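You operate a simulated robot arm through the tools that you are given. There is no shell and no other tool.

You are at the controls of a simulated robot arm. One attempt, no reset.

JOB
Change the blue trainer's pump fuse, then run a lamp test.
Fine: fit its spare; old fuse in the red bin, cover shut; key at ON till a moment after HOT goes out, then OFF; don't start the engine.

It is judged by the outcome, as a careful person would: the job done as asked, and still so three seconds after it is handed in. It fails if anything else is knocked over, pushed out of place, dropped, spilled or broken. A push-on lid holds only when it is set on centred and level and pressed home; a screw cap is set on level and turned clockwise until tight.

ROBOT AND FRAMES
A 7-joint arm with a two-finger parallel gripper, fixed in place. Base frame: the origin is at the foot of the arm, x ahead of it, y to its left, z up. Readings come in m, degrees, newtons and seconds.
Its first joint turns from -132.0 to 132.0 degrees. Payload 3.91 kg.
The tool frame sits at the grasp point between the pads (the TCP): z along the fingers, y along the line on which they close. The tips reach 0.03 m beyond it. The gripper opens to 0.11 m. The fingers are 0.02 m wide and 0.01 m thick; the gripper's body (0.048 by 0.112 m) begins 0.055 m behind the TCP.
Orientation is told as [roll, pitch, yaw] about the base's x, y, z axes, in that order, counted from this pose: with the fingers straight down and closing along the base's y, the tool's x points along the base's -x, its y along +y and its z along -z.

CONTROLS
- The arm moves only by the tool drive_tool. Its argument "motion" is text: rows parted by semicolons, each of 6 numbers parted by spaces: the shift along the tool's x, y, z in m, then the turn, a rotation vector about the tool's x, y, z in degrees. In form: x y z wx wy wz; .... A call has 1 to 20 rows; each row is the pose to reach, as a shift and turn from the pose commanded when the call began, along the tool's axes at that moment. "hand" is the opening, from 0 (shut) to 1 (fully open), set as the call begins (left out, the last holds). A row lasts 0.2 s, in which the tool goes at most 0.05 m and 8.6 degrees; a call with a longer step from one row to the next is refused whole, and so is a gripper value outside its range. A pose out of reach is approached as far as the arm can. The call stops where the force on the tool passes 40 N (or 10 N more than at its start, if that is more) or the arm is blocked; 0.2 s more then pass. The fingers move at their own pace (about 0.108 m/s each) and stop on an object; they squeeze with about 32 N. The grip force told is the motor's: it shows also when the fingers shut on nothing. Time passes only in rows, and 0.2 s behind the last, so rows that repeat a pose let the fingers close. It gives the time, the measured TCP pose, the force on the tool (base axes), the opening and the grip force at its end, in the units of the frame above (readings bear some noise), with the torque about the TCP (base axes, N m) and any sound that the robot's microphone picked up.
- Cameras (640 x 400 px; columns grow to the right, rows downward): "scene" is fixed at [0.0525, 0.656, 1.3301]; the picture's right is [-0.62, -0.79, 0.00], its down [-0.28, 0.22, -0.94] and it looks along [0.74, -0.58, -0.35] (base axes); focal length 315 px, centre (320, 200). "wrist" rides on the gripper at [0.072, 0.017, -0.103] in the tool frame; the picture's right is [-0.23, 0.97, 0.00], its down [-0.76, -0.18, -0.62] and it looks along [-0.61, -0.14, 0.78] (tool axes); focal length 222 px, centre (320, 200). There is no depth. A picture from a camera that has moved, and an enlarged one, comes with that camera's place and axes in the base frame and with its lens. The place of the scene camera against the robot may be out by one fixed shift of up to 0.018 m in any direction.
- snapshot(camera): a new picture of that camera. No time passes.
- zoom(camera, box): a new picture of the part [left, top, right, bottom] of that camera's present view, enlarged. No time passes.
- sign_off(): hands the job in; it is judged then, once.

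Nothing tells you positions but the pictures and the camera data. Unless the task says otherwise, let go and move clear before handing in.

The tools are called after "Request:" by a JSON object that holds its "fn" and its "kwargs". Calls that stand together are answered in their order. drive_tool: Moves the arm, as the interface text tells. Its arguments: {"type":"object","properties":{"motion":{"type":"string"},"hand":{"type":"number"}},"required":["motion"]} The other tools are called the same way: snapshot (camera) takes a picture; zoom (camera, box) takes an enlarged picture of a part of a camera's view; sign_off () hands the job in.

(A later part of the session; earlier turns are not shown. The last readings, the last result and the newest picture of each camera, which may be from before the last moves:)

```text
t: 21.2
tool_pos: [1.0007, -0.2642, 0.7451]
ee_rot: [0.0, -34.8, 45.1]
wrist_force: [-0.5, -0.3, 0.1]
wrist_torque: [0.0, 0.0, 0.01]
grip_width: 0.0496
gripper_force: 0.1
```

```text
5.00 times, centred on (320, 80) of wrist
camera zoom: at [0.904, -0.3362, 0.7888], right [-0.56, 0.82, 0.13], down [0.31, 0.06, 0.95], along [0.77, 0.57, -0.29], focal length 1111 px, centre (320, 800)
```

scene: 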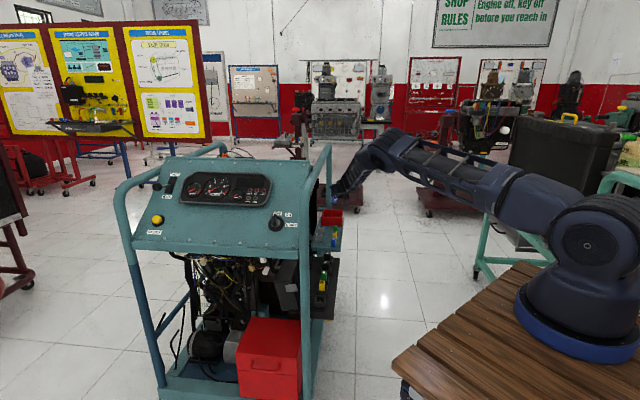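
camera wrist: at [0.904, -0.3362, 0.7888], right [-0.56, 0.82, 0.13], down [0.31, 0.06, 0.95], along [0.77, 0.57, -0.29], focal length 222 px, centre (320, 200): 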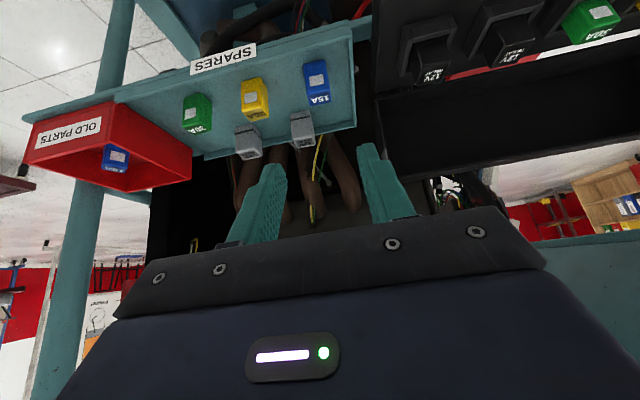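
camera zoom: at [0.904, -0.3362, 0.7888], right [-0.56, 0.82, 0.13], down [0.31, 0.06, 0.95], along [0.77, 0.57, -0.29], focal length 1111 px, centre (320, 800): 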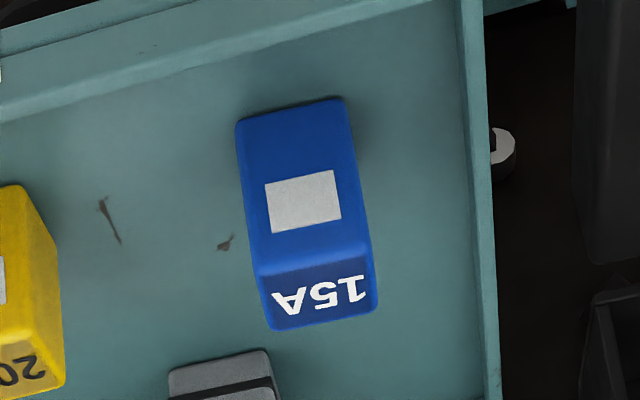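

The spare's top centre is at about (1.048, -0.2125, 0.622), aligned with the trainer. I'll move in along the tool axis to a pre-grasp point.

Request:
{"fn": "drive_tool", "kwargs": {"motion": "0.0058 0.001 0.027 0 0 0; 0.0115 0.002 0.053 0 0 0; 0.0173 0.0031 0.08 0 0 0; 0.0173 0.0031 0.095 0 0 0; 0.0173 0.0031 0.095 0 0 0", "hand": 0.42}}

Request:
{"fn": "zoom", "kwargs": {"camera": "wrist", "box": [220, 70, 420, 220]}}

Request:
{"fn": "zoom", "kwargs": {"camera": "scene", "box": [310, 190, 390, 260]}}

```text
t: 22.4
tool_pos: [1.0262, -0.2347, 0.6578]
ee_rot: [0.0, -35.0, 44.8]
wrist_force: [-0.6, -0.4, -0.2]
wrist_torque: [-0.02, 0.0, 0.06]
grip_width: 0.0465
gripper_force: 0.1
```

```text
2.67 times, centred on (320, 145) of wrist
camera zoom: at [0.931, -0.3063, 0.6999], right [-0.55, 0.82, 0.13], down [0.31, 0.06, 0.95], along [0.77, 0.57, -0.29], focal length 592 px, centre (320, 347)
```

zoom: 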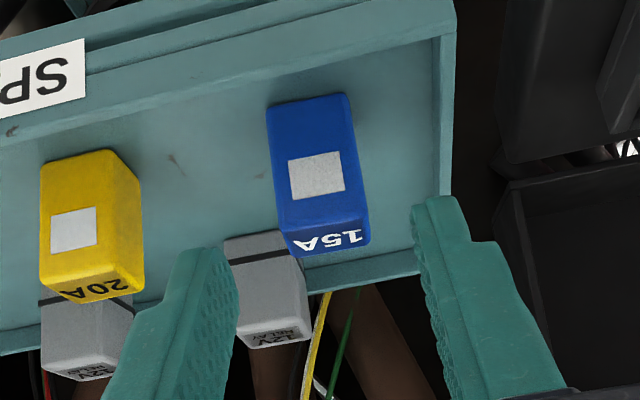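

```text
5.71 times, centred on (350, 225) of scene
camera zoom: at [0.0525, 0.656, 1.3301], right [-0.62, -0.79, 0.0], down [-0.28, 0.22, -0.94], along [0.74, -0.58, -0.35], focal length 1799 px, centre (149, 57)
```

zoom: 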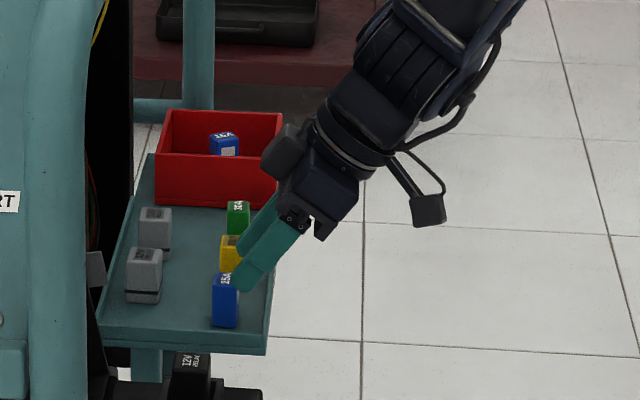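

The spare is centred between the fingers, with clearance to the yellow spare and the tray lip. I'll move down the last 31 mm and then close.

Request:
{"fn": "drive_tool", "kwargs": {"motion": "0 0 0.01 0 0 0; -0.0005 0 0.02 0 0 0; -0.0009 0.0003 0.0315 0 0 0; -0.0009 0.0003 0.0315 0 0 0", "hand": 0.42}}

Request:
{"fn": "zoom", "kwargs": {"camera": "wrist", "box": [220, 70, 420, 220]}}

```text
t: 23.4
tool_pos: [1.0392, -0.2197, 0.6305]
ee_rot: [0.0, -35.0, 44.9]
wrist_force: [0.0, 1.3, 0.4]
wrist_torque: [-0.01, 0.0, -0.03]
grip_width: 0.0462
gripper_force: 0.1
```

```text
2.67 times, centred on (320, 145) of wrist
camera zoom: at [0.9446, -0.2922, 0.6742], right [-0.56, 0.82, 0.13], down [0.31, 0.06, 0.95], along [0.77, 0.57, -0.29], focal length 592 px, centre (320, 347)
```

zoom: 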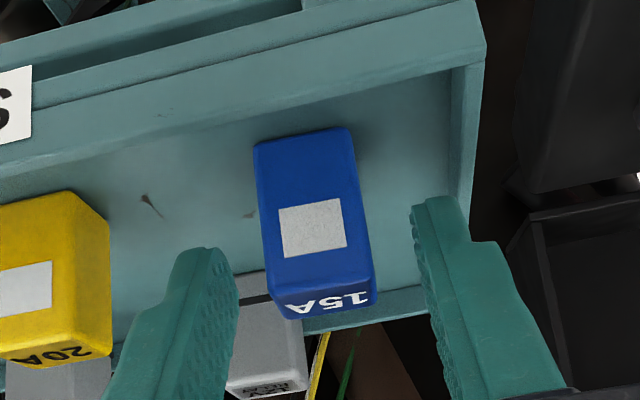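

The view matches the one at the earlier successful grasp. Closing on the spare.

Request:
{"fn": "drive_tool", "kwargs": {"motion": "0 0 0 0 0 0; 0 0 0 0 0 0; 0 0 0 0 0 0; 0 0 0 0 0 0", "hand": 0}}

Request:
{"fn": "zoom", "kwargs": {"camera": "wrist", "box": [220, 90, 420, 220]}}

```text
t: 24.4
tool_pos: [1.0383, -0.2214, 0.6299]
ee_rot: [0.0, -34.9, 44.9]
wrist_force: [0.1, 0.2, 0.4]
wrist_torque: [0.01, 0.01, 0.03]
grip_width: 0.023
gripper_force: 31.6
```

```text
3.08 times, centred on (320, 155) of wrist
camera zoom: at [0.9445, -0.2923, 0.6743], right [-0.56, 0.82, 0.13], down [0.31, 0.06, 0.95], along [0.77, 0.57, -0.29], focal length 684 px, centre (320, 338)
```

zoom: 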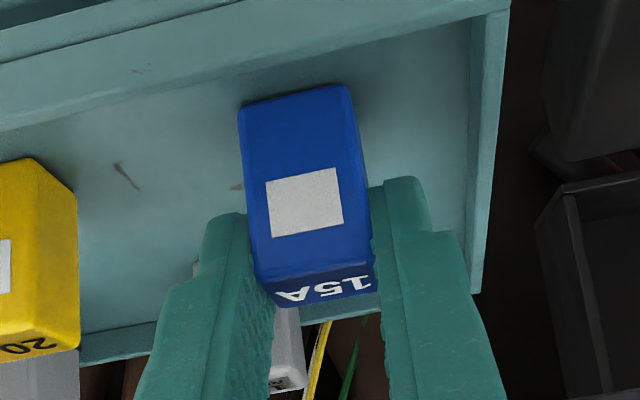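

The spare is gripped at 23.0 mm. I'll lift it straight up, move out slightly, and carry it forward along the row to above socket 7 at the same orientation.

Request:
{"fn": "drive_tool", "kwargs": {"motion": "-0.0115 0 -0.0164 0 0 0; -0.0287 0 -0.041 0 0 0; -0.0516 0 -0.0737 0 0 0; -0.0188 0 -0.0966 0 0 0; -0.0188 0.0437 -0.0966 0 0 0; -0.0188 0.0873 -0.0966 0 0 0; -0.0188 0.131 -0.0966 0 0 0; -0.0188 0.1747 -0.0966 0 0 0; -0.0188 0.2183 -0.0966 0 0 0; -0.0188 0.262 -0.0966 0 0 0; -0.0188 0.3057 -0.0966 0 0 0; -0.0188 0.3493 -0.0966 0 0 0; -0.0188 0.393 -0.0966 0 0 0; -0.0188 0.393 -0.0966 0 0 0", "hand": 0}}

Request:
{"fn": "snapshot", "kwargs": {"camera": "wrist"}}

Request:
{"fn": "zoom", "kwargs": {"camera": "scene", "box": [280, 190, 400, 320]}}

```text
t: 27.4
tool_pos: [0.7354, 0.0313, 0.7235]
ee_rot: [0.1, -35.0, 44.9]
wrist_force: [0.7, 0.7, 0.4]
wrist_torque: [0.0, 0.01, 0.03]
grip_width: 0.023
gripper_force: 31.4
```

```text
taken
camera wrist: at [0.6397, -0.0409, 0.7658], right [-0.56, 0.82, 0.13], down [0.31, 0.06, 0.95], along [0.77, 0.57, -0.29], focal length 222 px, centre (320, 200)
```

wrist: 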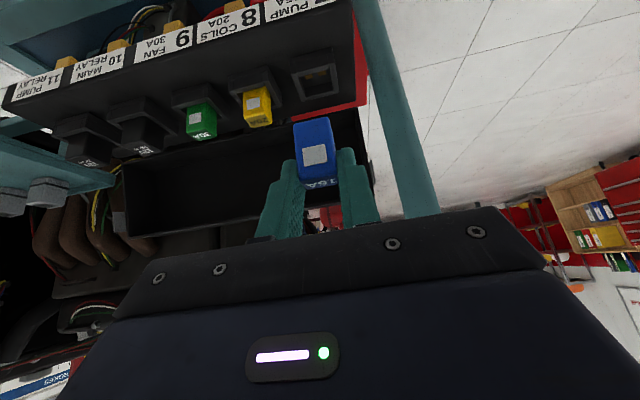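

```text
3.08 times, centred on (340, 255) of scene
camera zoom: at [0.0525, 0.656, 1.3301], right [-0.62, -0.79, 0.0], down [-0.28, 0.22, -0.94], along [0.74, -0.58, -0.35], focal length 969 px, centre (258, 31)
```

zoom: 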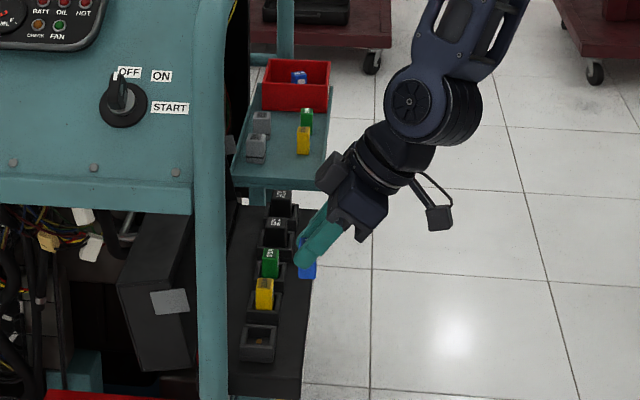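

The spare is now just outside socket 7. I'll move inward to directly above the socket at z≈0.68, the same spot where the old fuse hung clear.

Request:
{"fn": "drive_tool", "kwargs": {"motion": "-0.008 0 0.0219 0 0 0; -0.016 0 0.0437 0 0 0; -0.0239 0 0.0656 0 0 0; -0.0239 0 0.0656 0 0 0; -0.0239 0 0.0656 0 0 0", "hand": 0}}

Request:
{"fn": "zoom", "kwargs": {"camera": "wrist", "box": [200, 60, 440, 230]}}

Request:
{"fn": "zoom", "kwargs": {"camera": "scene", "box": [290, 220, 380, 320]}}

```text
t: 28.6
tool_pos: [0.7752, 0.0724, 0.6828]
ee_rot: [0.0, -35.0, 44.9]
wrist_force: [0.6, -0.6, 0.1]
wrist_torque: [-0.01, -0.01, 0.0]
grip_width: 0.0228
gripper_force: 31.6
```

```text
2.35 times, centred on (320, 145) of wrist
camera zoom: at [0.6799, 0.0007, 0.7264], right [-0.56, 0.82, 0.13], down [0.31, 0.06, 0.95], along [0.77, 0.57, -0.29], focal length 523 px, centre (320, 329)
```

zoom: 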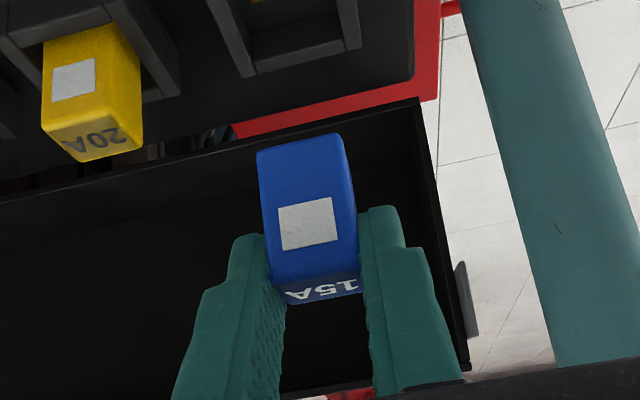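

```text
4.00 times, centred on (335, 270) of scene
camera zoom: at [0.0525, 0.656, 1.3301], right [-0.62, -0.79, 0.0], down [-0.28, 0.22, -0.94], along [0.74, -0.58, -0.35], focal length 1260 px, centre (260, -80)
```

zoom: 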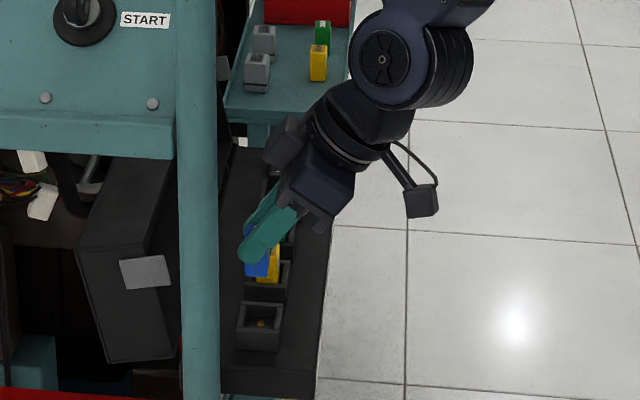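

The spare sits in the grip just as the old one did when seated. Against the reference pose I'm about 1 mm off towards the front, so I'll correct that and lower to just above the socket mouth.

Request:
{"fn": "drive_tool", "kwargs": {"motion": "0.0076 -0.0012 0.0109 0 0 0; 0.0153 -0.0012 0.0218 0 0 0; 0.0229 -0.0012 0.0328 0 0 0; 0.0229 -0.0012 0.0328 0 0 0", "hand": 0}}

Request:
{"fn": "zoom", "kwargs": {"camera": "wrist", "box": [240, 70, 400, 190]}}

Request:
{"fn": "zoom", "kwargs": {"camera": "scene", "box": [310, 250, 360, 310]}}

```text
t: 29.6
tool_pos: [0.7762, 0.0708, 0.6423]
ee_rot: [-0.1, -35.0, 44.9]
wrist_force: [0.5, -0.4, -0.1]
wrist_torque: [0.0, 0.03, 0.02]
grip_width: 0.0225
gripper_force: 32.4
```

```text
3.33 times, centred on (320, 130) of wrist
camera zoom: at [0.6813, -0.0018, 0.6852], right [-0.56, 0.82, 0.13], down [0.31, 0.06, 0.95], along [0.77, 0.57, -0.29], focal length 740 px, centre (320, 433)
```

zoom: 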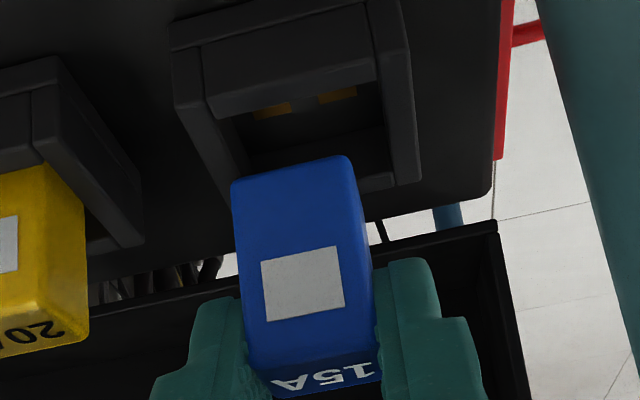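

```text
6.67 times, centred on (335, 280) of scene
camera zoom: at [0.0525, 0.656, 1.3301], right [-0.62, -0.79, 0.0], down [-0.28, 0.22, -0.94], along [0.74, -0.58, -0.35], focal length 2099 px, centre (220, -333)
```

zoom: 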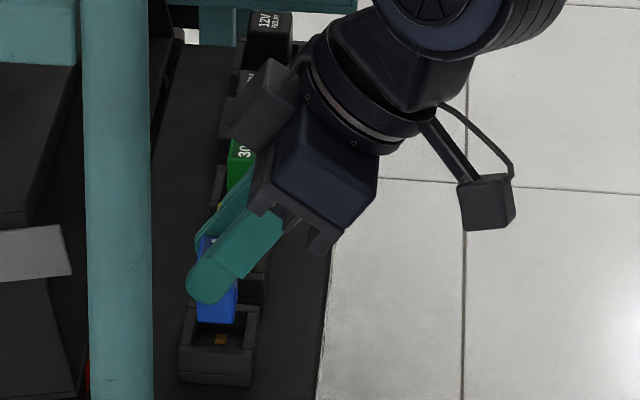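

The fuse is directly over the open socket, with its contacts visible inside. I'll lower it in small steps and watch the force.

Request:
{"fn": "drive_tool", "kwargs": {"motion": "0.0023 0 0.0033 0 0 0; 0.0046 0 0.0066 0 0 0; 0.0063 0 0.009 0 0 0; 0.008 0 0.0115 0 0 0; 0.0098 0 0.0139 0 0 0; 0.0115 0 0.0164 0 0 0; 0.0126 0 0.018 0 0 0", "hand": 0}}

Request:
{"fn": "zoom", "kwargs": {"camera": "wrist", "box": [240, 70, 400, 190]}}

Request:
{"fn": "zoom", "kwargs": {"camera": "scene", "box": [310, 250, 360, 310]}}

```text
t: 31.2
tool_pos: [0.7745, 0.0708, 0.6217]
ee_rot: [-0.1, -35.1, 44.9]
wrist_force: [3.4, 0.6, 26.3]
wrist_torque: [-0.13, -0.42, 0.0]
grip_width: 0.0232
gripper_force: 32.1
```

```text
3.33 times, centred on (320, 130) of wrist
camera zoom: at [0.6806, -0.0019, 0.6637], right [-0.56, 0.82, 0.13], down [0.31, 0.06, 0.95], along [0.77, 0.57, -0.29], focal length 740 px, centre (320, 433)
```

zoom: 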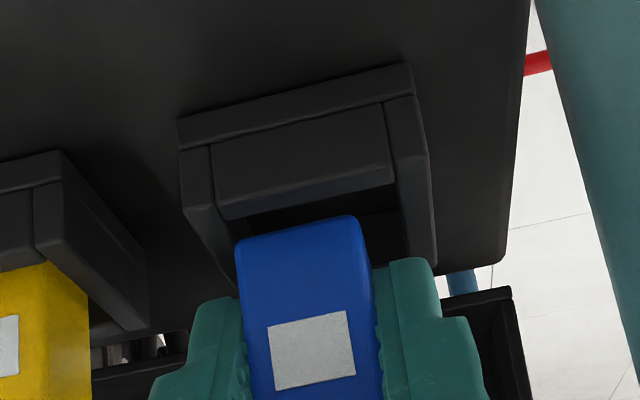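

```text
6.67 times, centred on (335, 280) of scene
camera zoom: at [0.0525, 0.656, 1.3301], right [-0.62, -0.79, 0.0], down [-0.28, 0.22, -0.94], along [0.74, -0.58, -0.35], focal length 2099 px, centre (220, -333)
```

zoom: 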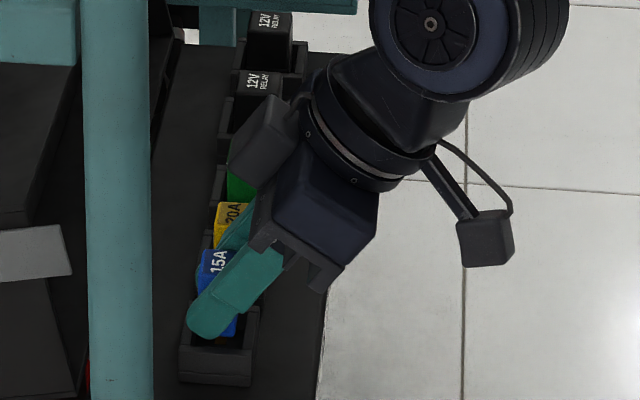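

The fuse slid up in the grip while resting on the socket mouth. Comparing the images with the seated reference, I'm about 2.5 mm too far rearward. I'll ease up, shift forward and set it down again.

Request:
{"fn": "drive_tool", "kwargs": {"motion": "-0.0023 0 -0.0033 0 0 0; -0.0023 0.0025 -0.0033 0 0 0; -0.0011 0.0025 -0.0016 0 0 0; 0 0.0025 0 0 0 0; 0 0.0025 0 0 0 0", "hand": 0}}

Request:
{"fn": "zoom", "kwargs": {"camera": "wrist", "box": [220, 90, 420, 220]}}

Request:
{"fn": "zoom", "kwargs": {"camera": "scene", "box": [310, 250, 360, 310]}}

```text
t: 32.5
tool_pos: [0.7734, 0.0713, 0.6192]
ee_rot: [0.0, -35.0, 44.9]
wrist_force: [0.3, -0.7, 0.5]
wrist_torque: [0.01, 0.02, -0.01]
grip_width: 0.0228
gripper_force: 32.4
```

```text
3.08 times, centred on (320, 155) of wrist
camera zoom: at [0.6784, -0.0002, 0.6628], right [-0.56, 0.82, 0.13], down [0.31, 0.06, 0.95], along [0.77, 0.57, -0.29], focal length 684 px, centre (320, 338)
```

zoom: 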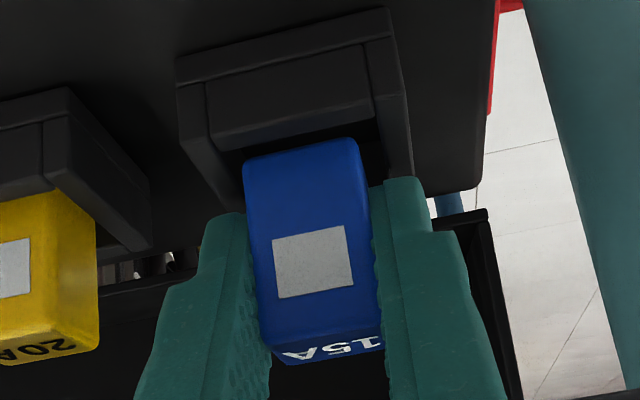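

```text
6.67 times, centred on (335, 280) of scene
camera zoom: at [0.0525, 0.656, 1.3301], right [-0.62, -0.79, 0.0], down [-0.28, 0.22, -0.94], along [0.74, -0.58, -0.35], focal length 2099 px, centre (220, -333)
```

zoom: 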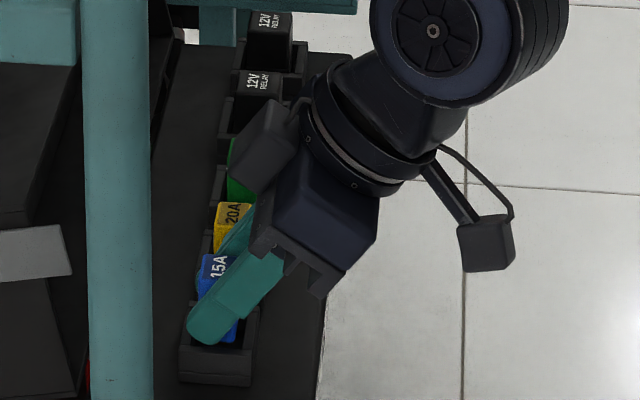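

The force is gone and the fuse has entered past the earlier blockage, so the sideways alignment is now right. The fingertips are nearly at the rim, so I'll release slightly, let the fuse settle in the socket, and check.

Request:
{"fn": "drive_tool", "kwargs": {"motion": "0 0 0 0 0 0; 0 0 0 0 0 0; 0 0 0 0 0 0", "hand": 0.27}}

Request:
{"fn": "zoom", "kwargs": {"camera": "wrist", "box": [220, 90, 420, 220]}}

Request:
{"fn": "zoom", "kwargs": {"camera": "scene", "box": [310, 250, 360, 310]}}

```text
t: 33.2
tool_pos: [0.7733, 0.0717, 0.6209]
ee_rot: [0.0, -35.0, 44.9]
wrist_force: [0.1, 0.3, -0.3]
wrist_torque: [0.02, 0.04, -0.03]
grip_width: 0.0294
gripper_force: 0.0
```

```text
3.08 times, centred on (320, 155) of wrist
camera zoom: at [0.6784, -0.0002, 0.6629], right [-0.56, 0.82, 0.13], down [0.31, 0.06, 0.95], along [0.77, 0.57, -0.29], focal length 684 px, centre (320, 338)
```

zoom: 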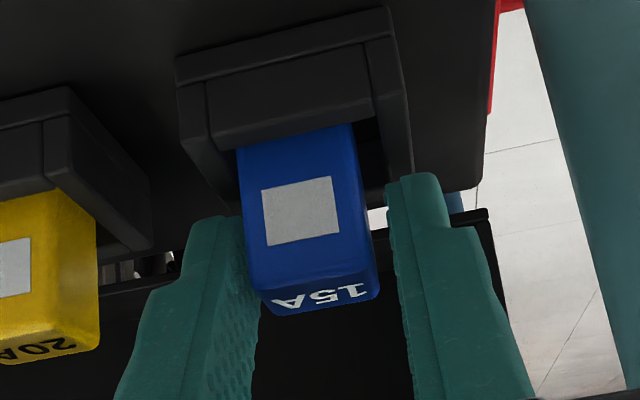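

```text
6.67 times, centred on (335, 280) of scene
camera zoom: at [0.0525, 0.656, 1.3301], right [-0.62, -0.79, 0.0], down [-0.28, 0.22, -0.94], along [0.74, -0.58, -0.35], focal length 2099 px, centre (220, -333)
```

zoom: 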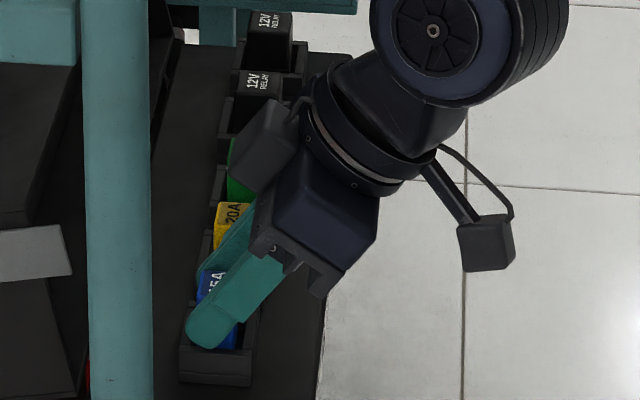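

The fuse dropped neatly into the socket and sits at the same height as the original did. I'll raise clear, close the fingers, and press on its top to be sure it's home.

Request:
{"fn": "drive_tool", "kwargs": {"motion": "-0.0086 0 -0.0123 0 0 0; -0.0172 0 -0.0246 0 0 0; -0.0258 0 -0.0369 0 0 0; -0.0258 0 -0.0369 0 0 0", "hand": 0.28}}

Request:
{"fn": "drive_tool", "kwargs": {"motion": "-0.0033 0 0.0023 0 0 0; -0.0033 0 0.0023 0 0 0; -0.0033 0 0.0023 0 0 0", "hand": 0}}

Request:
{"fn": "zoom", "kwargs": {"camera": "wrist", "box": [220, 70, 420, 220]}}

Request:
{"fn": "zoom", "kwargs": {"camera": "scene", "box": [310, 240, 360, 310]}}

```text
t: 34.2
tool_pos: [0.7725, 0.0725, 0.6645]
ee_rot: [0.0, -35.0, 44.8]
wrist_force: [0.6, -0.4, 0.0]
wrist_torque: [0.03, -0.02, 0.04]
grip_width: 0.031
gripper_force: 0.2
```

```text
t: 35.0
tool_pos: [0.7751, 0.0742, 0.6643]
ee_rot: [0.0, -35.0, 44.9]
wrist_force: [0.6, -0.5, 0.1]
wrist_torque: [0.02, 0.0, 0.02]
grip_width: 0.0
gripper_force: 31.9
```

```text
2.67 times, centred on (320, 145) of wrist
camera zoom: at [0.6804, 0.0031, 0.7076], right [-0.56, 0.82, 0.13], down [0.31, 0.06, 0.95], along [0.77, 0.57, -0.29], focal length 592 px, centre (320, 347)
```

zoom: 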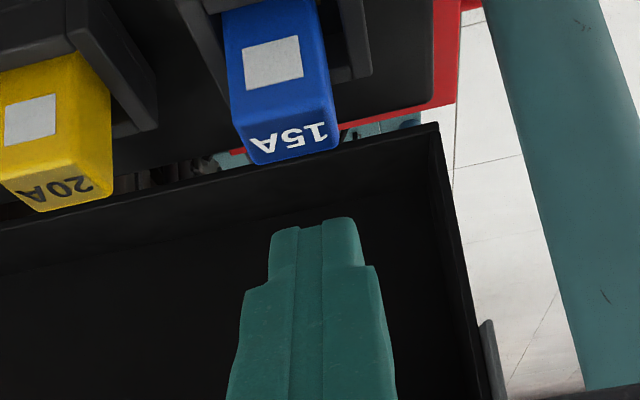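

```text
5.71 times, centred on (335, 275) of scene
camera zoom: at [0.0525, 0.656, 1.3301], right [-0.62, -0.79, 0.0], down [-0.28, 0.22, -0.94], along [0.74, -0.58, -0.35], focal length 1799 px, centre (234, -229)
```

zoom: 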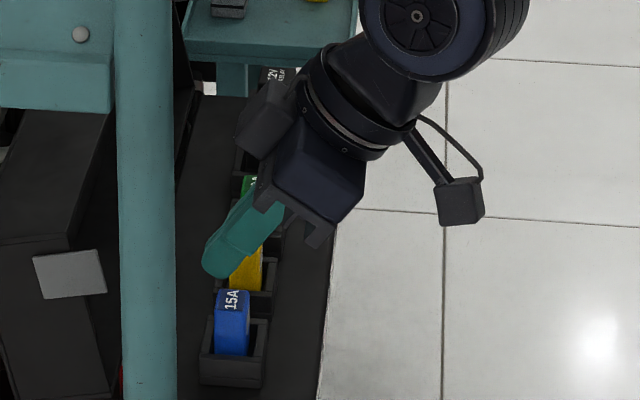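

The new fuse stands upright in slot 7. I'll press down on its top with the closed fingertips until there's firm resistance.

Request:
{"fn": "drive_tool", "kwargs": {"motion": "0.0057 0 0.0082 0 0 0; 0.0115 0 0.0164 0 0 0; 0.0126 0 0.018 0 0 0; 0.0138 0 0.0197 0 0 0; 0.0149 0 0.0213 0 0 0; 0.0161 0 0.0229 0 0 0; 0.0172 0 0.0246 0 0 0; 0.0184 0 0.0262 0 0 0", "hand": 0}}

Request:
{"fn": "zoom", "kwargs": {"camera": "wrist", "box": [220, 70, 420, 220]}}

Request:
{"fn": "zoom", "kwargs": {"camera": "scene", "box": [310, 240, 360, 310]}}

```text
t: 36.0
tool_pos: [0.7781, 0.0748, 0.6443]
ee_rot: [-0.2, -35.4, 45.0]
wrist_force: [-2.9, 0.2, 21.3]
wrist_torque: [0.17, 0.0, 0.04]
grip_width: 0.0
gripper_force: 31.6
stopped in row 4: the force on the tool passed its limit at 45 N (the readings are from after the stop); the commanded pose is now the measured one
```

```text
2.67 times, centred on (320, 145) of wrist
camera zoom: at [0.6827, 0.0032, 0.6864], right [-0.56, 0.82, 0.13], down [0.31, 0.06, 0.95], along [0.77, 0.57, -0.29], focal length 592 px, centre (320, 347)
```

zoom: 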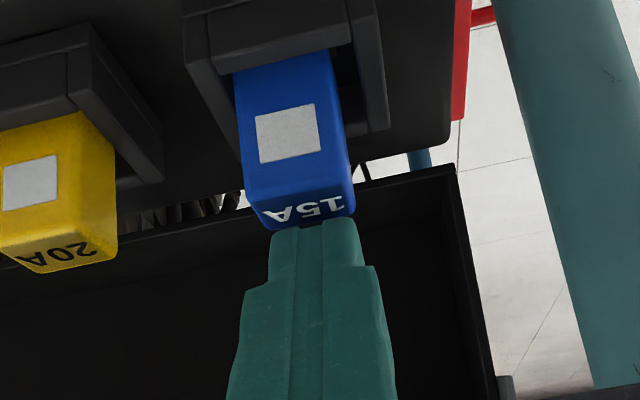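

```text
5.71 times, centred on (335, 275) of scene
camera zoom: at [0.0525, 0.656, 1.3301], right [-0.62, -0.79, 0.0], down [-0.28, 0.22, -0.94], along [0.74, -0.58, -0.35], focal length 1799 px, centre (234, -229)
```

zoom: 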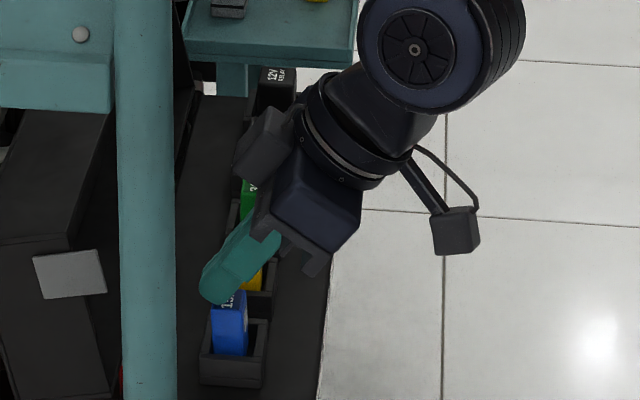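

The fuse took about 45 N and sits at the original height, so it's home. I'll back off and look at the open cover and the space behind it from higher up.

Request:
{"fn": "drive_tool", "kwargs": {"motion": "0 0 -0.04 0 0 0; 0 0 -0.08 0 0 0; -0.0139 0.0005 -0.1216 0 0 0; -0.0278 0.0009 -0.1632 0 0 0; -0.0417 0.0014 -0.2047 0 0 0; -0.0556 0.0018 -0.2463 0 0 0; -0.0695 0.0023 -0.2879 0 0 0; -0.0695 0.0023 -0.2879 0 0 0", "hand": 0}}

Request:
{"fn": "snapshot", "kwargs": {"camera": "wrist"}}

Request:
{"fn": "zoom", "kwargs": {"camera": "wrist", "box": [130, 20, 430, 220]}}

Request:
{"fn": "zoom", "kwargs": {"camera": "scene", "box": [250, 200, 360, 320]}}

```text
t: 37.8
tool_pos: [0.7008, -0.0014, 0.9167]
ee_rot: [-0.3, -35.2, 45.0]
wrist_force: [0.9, 0.0, 0.3]
wrist_torque: [0.03, 0.02, 0.02]
grip_width: 0.0
gripper_force: 32.2
```

```text
taken
camera wrist: at [0.6055, -0.0739, 0.9594], right [-0.56, 0.82, 0.13], down [0.31, 0.06, 0.95], along [0.77, 0.57, -0.29], focal length 222 px, centre (320, 200)
```

wrist: 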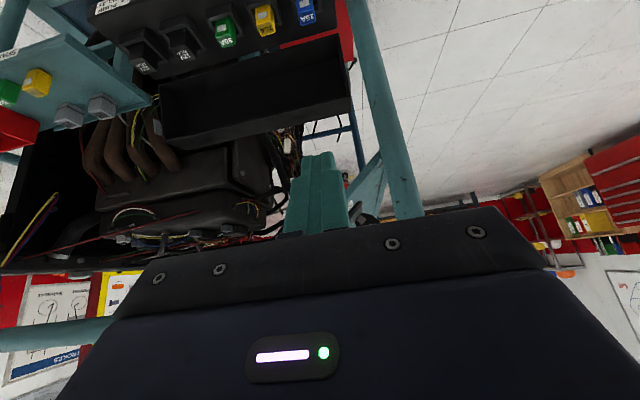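

```text
2.00 times, centred on (280, 120) of wrist
camera zoom: at [0.6055, -0.0739, 0.9594], right [-0.56, 0.82, 0.13], down [0.31, 0.06, 0.95], along [0.77, 0.57, -0.29], focal length 444 px, centre (400, 360)
```

zoom: 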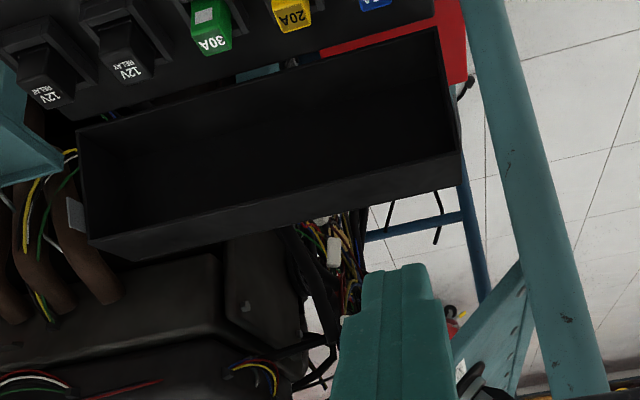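

```text
3.33 times, centred on (305, 260) of scene
camera zoom: at [0.0525, 0.656, 1.3301], right [-0.62, -0.79, 0.0], down [-0.28, 0.22, -0.94], along [0.74, -0.58, -0.35], focal length 1050 px, centre (370, 0)
```

zoom: 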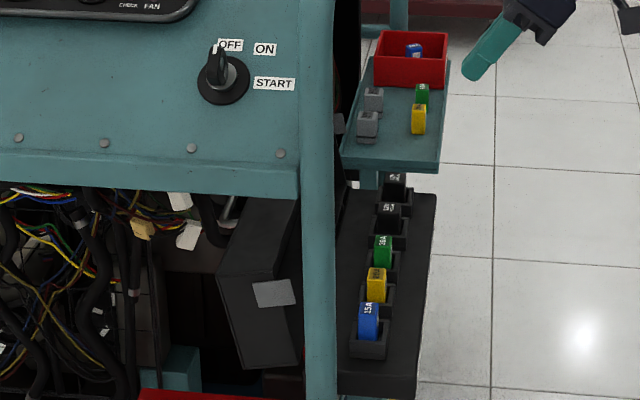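

The cover leans inward about 18°, with its free back edge near z≈0.72. I plan to reach over it with closed fingers near its front end, where there's empty space behind, hook the back edge and swing it outward. First I'll go to a staging point and check.

Request:
{"fn": "drive_tool", "kwargs": {"motion": "-0.0199 -0.003 0.0339 0 0 0; -0.0398 -0.006 0.0677 0 0 0; -0.0596 -0.0089 0.1016 0 0 0; -0.0795 -0.0119 0.1354 0 0 0; -0.0795 -0.0119 0.1354 0 0 0", "hand": 0}}

Request:
{"fn": "snapshot", "kwargs": {"camera": "wrist"}}

Request:
{"fn": "zoom", "kwargs": {"camera": "scene", "box": [240, 170, 380, 310]}}

Request:
{"fn": "zoom", "kwargs": {"camera": "wrist", "box": [200, 0, 440, 200]}}

```text
t: 39.0
tool_pos: [0.8091, 0.0905, 0.8537]
ee_rot: [-0.3, -35.2, 45.1]
wrist_force: [0.3, 0.1, -0.2]
wrist_torque: [0.01, 0.0, -0.05]
grip_width: 0.0
gripper_force: 32.2
```

```text
taken
camera wrist: at [0.7128, 0.0187, 0.8961], right [-0.56, 0.82, 0.13], down [0.31, 0.06, 0.95], along [0.77, 0.57, -0.29], focal length 222 px, centre (320, 200)
```

wrist: 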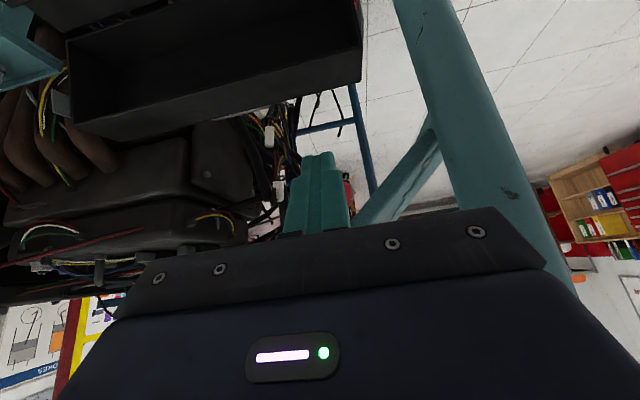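

```text
2.86 times, centred on (310, 240) of scene
camera zoom: at [0.0525, 0.656, 1.3301], right [-0.62, -0.79, 0.0], down [-0.28, 0.22, -0.94], along [0.74, -0.58, -0.35], focal length 900 px, centre (349, 86)
```

zoom: 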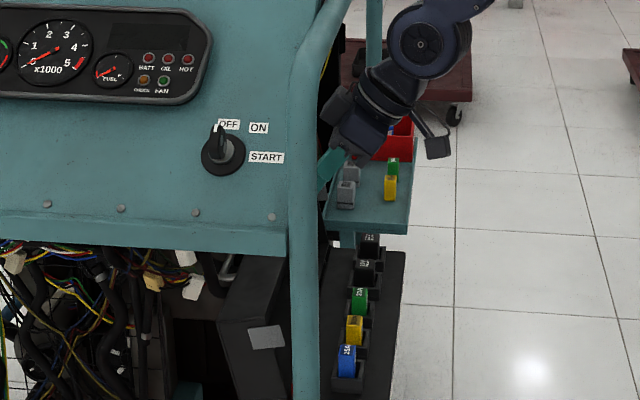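

```text
2.00 times, centred on (320, 100) of wrist
camera zoom: at [0.7128, 0.0187, 0.8961], right [-0.56, 0.82, 0.13], down [0.31, 0.06, 0.95], along [0.77, 0.57, -0.29], focal length 444 px, centre (320, 400)
```

zoom: 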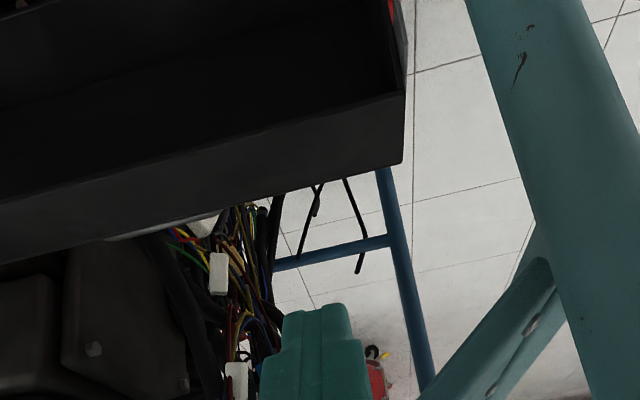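

From several views, the cover is a deep box (about 0.36 × 0.106 × 0.084) hinged at w≈-0.05, z≈0.586, so hooking its back with this tilt would push it the wrong way. Instead I'll pinch the rim of its rear end wall with a flatter tool and swing it over. I'll move to a staging point off the rear end.

Request:
{"fn": "drive_tool", "kwargs": {"motion": "0.0353 0 -0.0273 0 0 0; 0.0707 0 -0.0546 0 0 0; 0.106 0 -0.0819 0 0 0; 0.1153 -0.044 -0.071 0 -5 0; 0.1247 -0.0881 -0.0601 0 -10 0; 0.134 -0.1321 -0.0492 0 -15 0; 0.1434 -0.1761 -0.0384 0 -20 0; 0.1527 -0.2201 -0.0275 0 -25 0; 0.1621 -0.2642 -0.0166 0 -30 0; 0.1714 -0.3082 -0.0057 0 -35 0; 0.1714 -0.3082 -0.0057 0 -35 0", "hand": 0.4}}

Request:
{"fn": "snapshot", "kwargs": {"camera": "wrist"}}

Request:
{"fn": "snapshot", "kwargs": {"camera": "scene"}}

```text
t: 41.4
tool_pos: [0.9256, -0.2282, 0.7577]
ee_rot: [-0.3, -70.3, 45.2]
wrist_force: [0.0, 0.4, -0.5]
wrist_torque: [0.05, -0.05, -0.01]
grip_width: 0.0441
gripper_force: 0.0
```

```text
taken
camera wrist: at [0.8276, -0.3025, 0.7247], right [-0.63, 0.74, 0.21], down [-0.11, -0.36, 0.93], along [0.77, 0.56, 0.31], focal length 222 px, centre (320, 200)
```

wrist: 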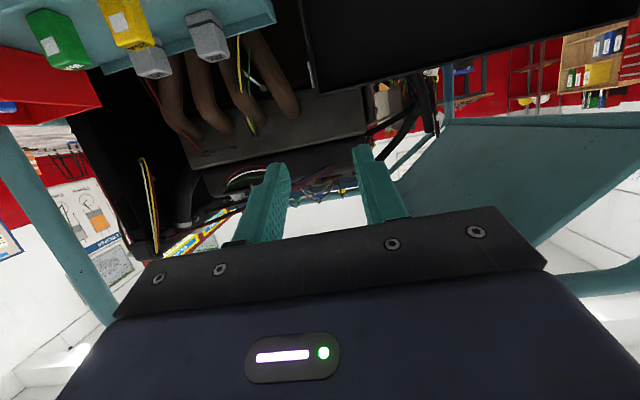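

```text
taken
```

scene: 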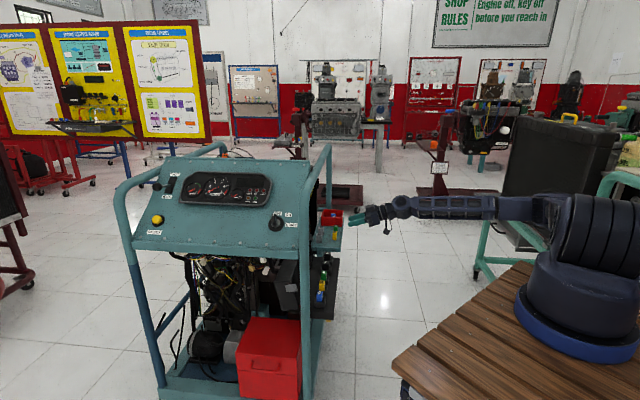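

I can now see the rear end of the cover with its small grey tab. Zooming in there.

Request:
{"fn": "zoom", "kwargs": {"camera": "wrist", "box": [220, 0, 460, 150]}}

Request:
{"fn": "zoom", "kwargs": {"camera": "wrist", "box": [270, 0, 370, 100]}}

```text
2.67 times, centred on (340, 75) of wrist
camera zoom: at [0.8276, -0.3025, 0.7247], right [-0.63, 0.74, 0.21], down [-0.11, -0.36, 0.93], along [0.77, 0.56, 0.31], focal length 592 px, centre (267, 533)
```

zoom: 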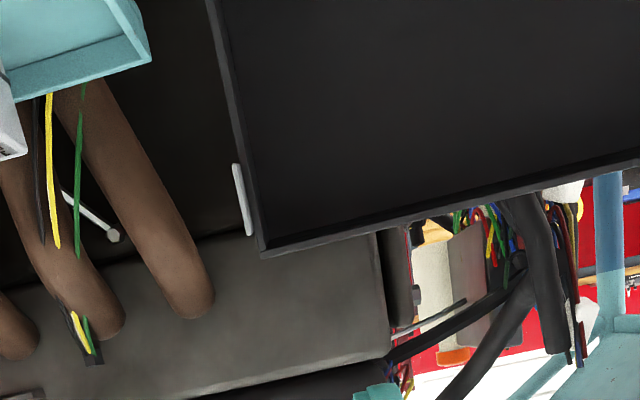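

```text
4.00 times, centred on (320, 50) of wrist
camera zoom: at [0.8276, -0.3025, 0.7247], right [-0.63, 0.74, 0.21], down [-0.11, -0.36, 0.93], along [0.77, 0.56, 0.31], focal length 888 px, centre (320, 800)
```

zoom: 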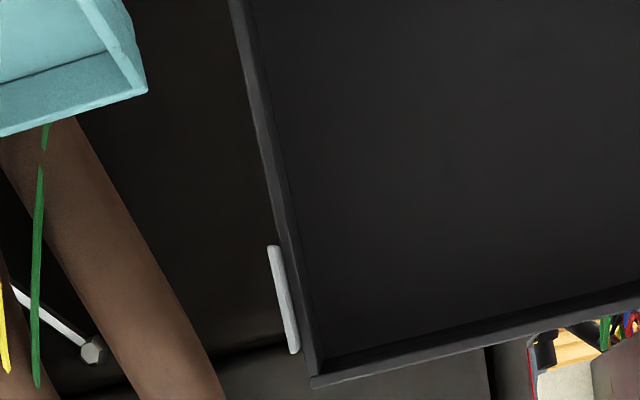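

The rear wall's outer face is at u≈0.321 and about 5 mm thick, with a thin tab on it. I'll go to a pre-pinch point straddling that wall.

Request:
{"fn": "drive_tool", "kwargs": {"motion": "0.0165 0 0.041 0 0 0; 0.0331 0 0.082 0 0 0; 0.0496 0 0.123 0 0 0; 0.0496 0 0.123 0 0 0", "hand": 0.36}}

Request:
{"fn": "snapshot", "kwargs": {"camera": "wrist"}}

Request:
{"fn": "zoom", "kwargs": {"camera": "wrist", "box": [220, 60, 420, 220]}}

Request:
{"fn": "zoom", "kwargs": {"camera": "scene", "box": [270, 190, 400, 310]}}

```text
t: 42.4
tool_pos: [0.9958, -0.1586, 0.6715]
ee_rot: [-0.3, -70.2, 45.0]
wrist_force: [0.5, -0.3, 0.3]
wrist_torque: [-0.03, 0.02, 0.02]
grip_width: 0.0395
gripper_force: 0.0
```

```text
taken
camera wrist: at [0.898, -0.2321, 0.6377], right [-0.63, 0.74, 0.21], down [-0.11, -0.36, 0.93], along [0.77, 0.56, 0.31], focal length 222 px, centre (320, 200)
```

wrist: 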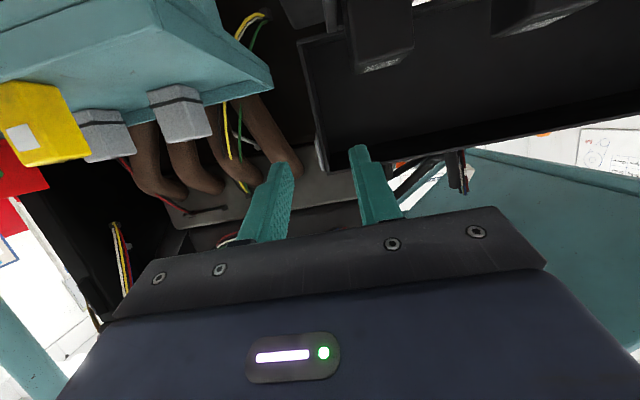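

```text
2.50 times, centred on (320, 140) of wrist
camera zoom: at [0.898, -0.2321, 0.6377], right [-0.63, 0.74, 0.21], down [-0.11, -0.36, 0.93], along [0.77, 0.56, 0.31], focal length 555 px, centre (320, 350)
```

zoom: 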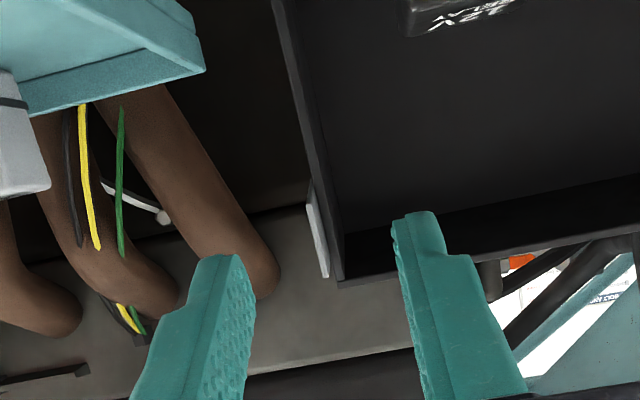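

```text
3.33 times, centred on (335, 250) of scene
camera zoom: at [0.0525, 0.656, 1.3301], right [-0.62, -0.79, 0.0], down [-0.28, 0.22, -0.94], along [0.74, -0.58, -0.35], focal length 1050 px, centre (270, 33)
```

zoom: 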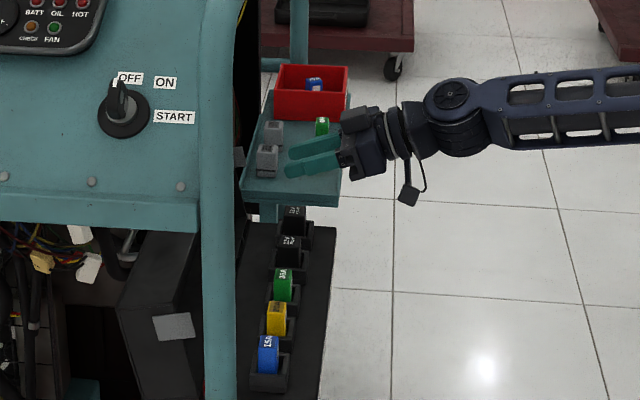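

The wall sits between the two fingers. I'll advance along the tool axis so the tips overlap the wall's rim.

Request:
{"fn": "drive_tool", "kwargs": {"motion": "0 0 0.02 0 0 0; 0 0 0.04 0 0 0; 0 0 0.06 0 0 0; 0 0 0.078 0 0 0; 0 0 0.078 0 0 0", "hand": 0.36}}

Request:
{"fn": "zoom", "kwargs": {"camera": "wrist", "box": [220, 60, 420, 220]}}

Request:
{"fn": "zoom", "kwargs": {"camera": "scene", "box": [290, 200, 370, 300]}}

```text
t: 43.6
tool_pos: [1.0455, -0.1068, 0.6447]
ee_rot: [-0.3, -70.2, 45.2]
wrist_force: [1.2, 0.4, 0.0]
wrist_torque: [-0.02, -0.02, 0.02]
grip_width: 0.0399
gripper_force: 0.0
```

```text
2.50 times, centred on (320, 140) of wrist
camera zoom: at [0.9485, -0.1807, 0.6117], right [-0.63, 0.74, 0.21], down [-0.11, -0.36, 0.93], along [0.77, 0.56, 0.31], focal length 555 px, centre (320, 350)
```

zoom: 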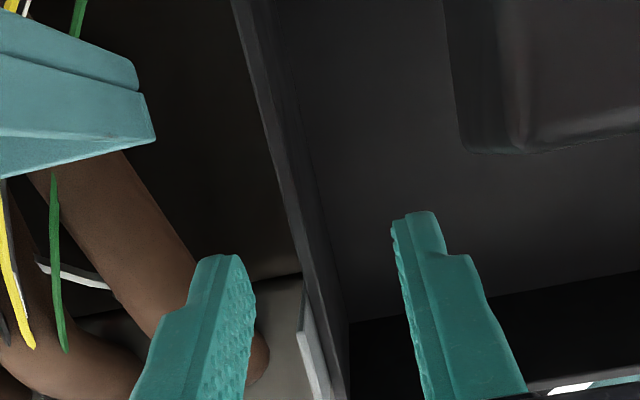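

```text
4.00 times, centred on (330, 250) of scene
camera zoom: at [0.0525, 0.656, 1.3301], right [-0.62, -0.79, 0.0], down [-0.28, 0.22, -0.94], along [0.74, -0.58, -0.35], focal length 1260 px, centre (280, 0)
```

zoom: 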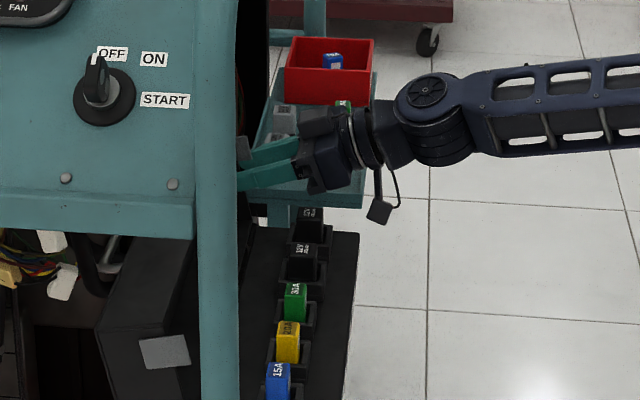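

The wall lies between the tips with no contact, so I'll close on it.

Request:
{"fn": "drive_tool", "kwargs": {"motion": "0 0 0 0 0 0; 0 0 0 0 0 0; 0 0 0 0 0 0; 0 0 0 0 0 0", "hand": 0}}

Request:
{"fn": "zoom", "kwargs": {"camera": "wrist", "box": [220, 60, 420, 220]}}

```text
t: 44.6
tool_pos: [1.0469, -0.1089, 0.6459]
ee_rot: [-0.6, -70.3, 45.1]
wrist_force: [28.3, -24.1, 0.2]
wrist_torque: [0.34, 0.09, -1.01]
grip_width: 0.0033
gripper_force: 43.0
```

```text
2.50 times, centred on (320, 140) of wrist
camera zoom: at [0.9495, -0.1832, 0.612], right [-0.63, 0.75, 0.21], down [-0.11, -0.36, 0.93], along [0.77, 0.56, 0.31], focal length 555 px, centre (320, 350)
```

zoom: 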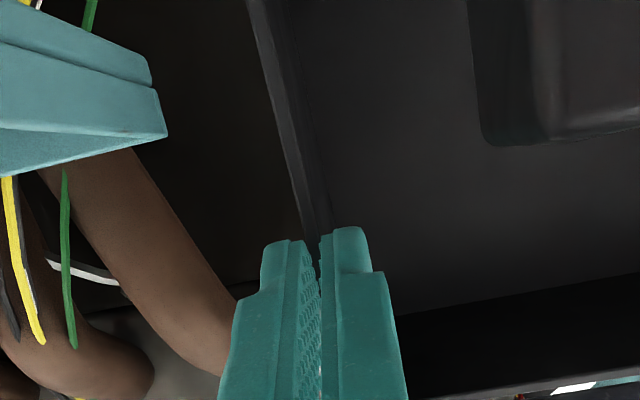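

The wall is pinched (3.3 mm), but there's a sideways load of about 37 N because I'm slightly off-centre. I'll shift towards the rear to relieve it.

Request:
{"fn": "drive_tool", "kwargs": {"motion": "0 -0.001 0 0 0 0; 0 -0.002 0 0 0 0; 0 -0.002 0 0 0 0", "hand": 0}}

```text
t: 45.4
tool_pos: [1.0468, -0.1089, 0.646]
ee_rot: [-0.3, -70.2, 45.1]
wrist_force: [11.4, -35.5, 5.5]
wrist_torque: [-0.29, 0.8, -0.85]
grip_width: 0.0033
gripper_force: 42.8
```

Request:
{"fn": "drive_tool", "kwargs": {"motion": "0 0 0 0 0 0; 0 0 0 0 0 0", "hand": 0}}

Request:
{"fn": "zoom", "kwargs": {"camera": "wrist", "box": [220, 60, 420, 220]}}

Request:
{"fn": "zoom", "kwargs": {"camera": "scene", "box": [270, 200, 370, 300]}}

```text
t: 46.0
tool_pos: [1.0474, -0.1076, 0.6451]
ee_rot: [-0.3, -70.2, 45.1]
wrist_force: [11.5, -38.7, 5.1]
wrist_torque: [0.03, 0.44, -0.89]
grip_width: 0.0036
gripper_force: 43.2
```

```text
2.50 times, centred on (320, 140) of wrist
camera zoom: at [0.9504, -0.1827, 0.6117], right [-0.63, 0.75, 0.21], down [-0.11, -0.36, 0.93], along [0.77, 0.56, 0.31], focal length 555 px, centre (320, 350)
```

zoom: 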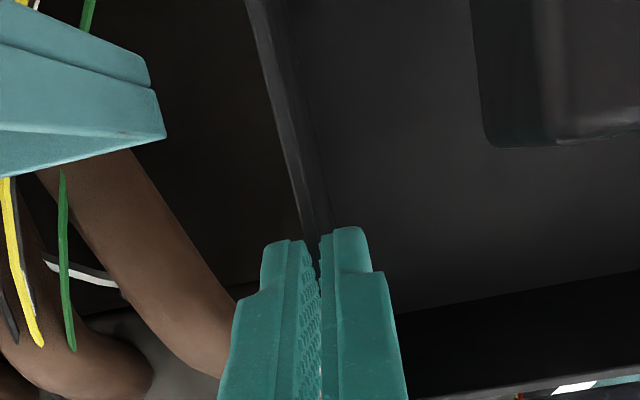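

```text
4.00 times, centred on (320, 250) of scene
camera zoom: at [0.0525, 0.656, 1.3301], right [-0.62, -0.79, 0.0], down [-0.28, 0.22, -0.94], along [0.74, -0.58, -0.35], focal length 1260 px, centre (320, 0)
```

zoom: 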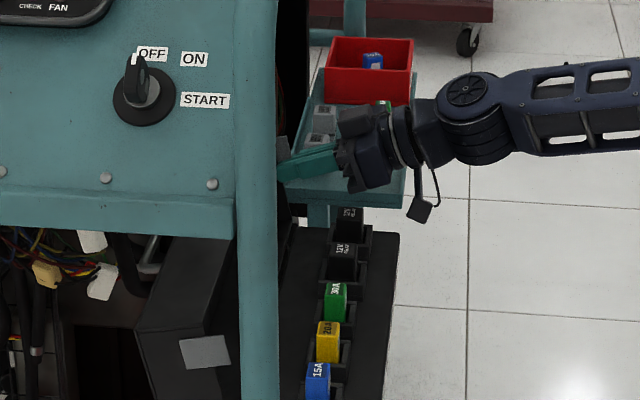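

Request:
{"fn": "drive_tool", "kwargs": {"motion": "0 -0.001 0 0 0 0; 0 -0.002 0 0 0 0; 0 -0.002 0 0 0 0", "hand": 0}}

```text
t: 46.8
tool_pos: [1.0479, -0.1079, 0.645]
ee_rot: [-0.2, -70.2, 45.2]
wrist_force: [-19.6, -32.9, 7.5]
wrist_torque: [0.35, 0.25, -0.23]
grip_width: 0.0034
gripper_force: 43.4
```

The sideways load has dropped but an in/out load has built up. I'll open slightly to release the stress, then close again at the corrected centre.

Request:
{"fn": "drive_tool", "kwargs": {"motion": "0 0 0 0 0 0; 0 0 0 0 0 0", "hand": 0.15}}

Request:
{"fn": "zoom", "kwargs": {"camera": "wrist", "box": [220, 60, 420, 220]}}

```text
t: 47.4
tool_pos: [1.0499, -0.1088, 0.6453]
ee_rot: [-0.3, -70.1, 45.2]
wrist_force: [-0.3, -0.4, -0.3]
wrist_torque: [-0.04, -0.01, -0.03]
grip_width: 0.0165
gripper_force: 0.1
```

```text
2.50 times, centred on (320, 140) of wrist
camera zoom: at [0.9518, -0.1822, 0.6115], right [-0.63, 0.74, 0.21], down [-0.11, -0.36, 0.93], along [0.77, 0.56, 0.31], focal length 555 px, centre (320, 350)
```

zoom: 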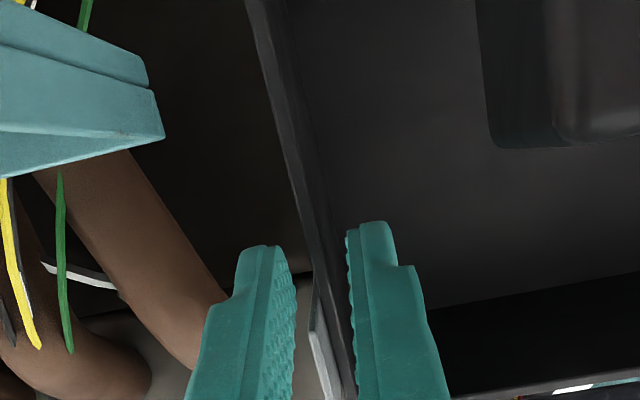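

There's no load now and the wall is well centred. Closing again.

Request:
{"fn": "drive_tool", "kwargs": {"motion": "0 0 0 0 0 0; 0 0 0 0 0 0; 0 0 0 0 0 0", "hand": 0}}

```text
t: 48.2
tool_pos: [1.049, -0.1086, 0.6447]
ee_rot: [-0.1, -70.2, 45.2]
wrist_force: [-3.8, 7.6, 0.4]
wrist_torque: [0.45, 0.24, 0.24]
grip_width: 0.0035
gripper_force: 43.7
```

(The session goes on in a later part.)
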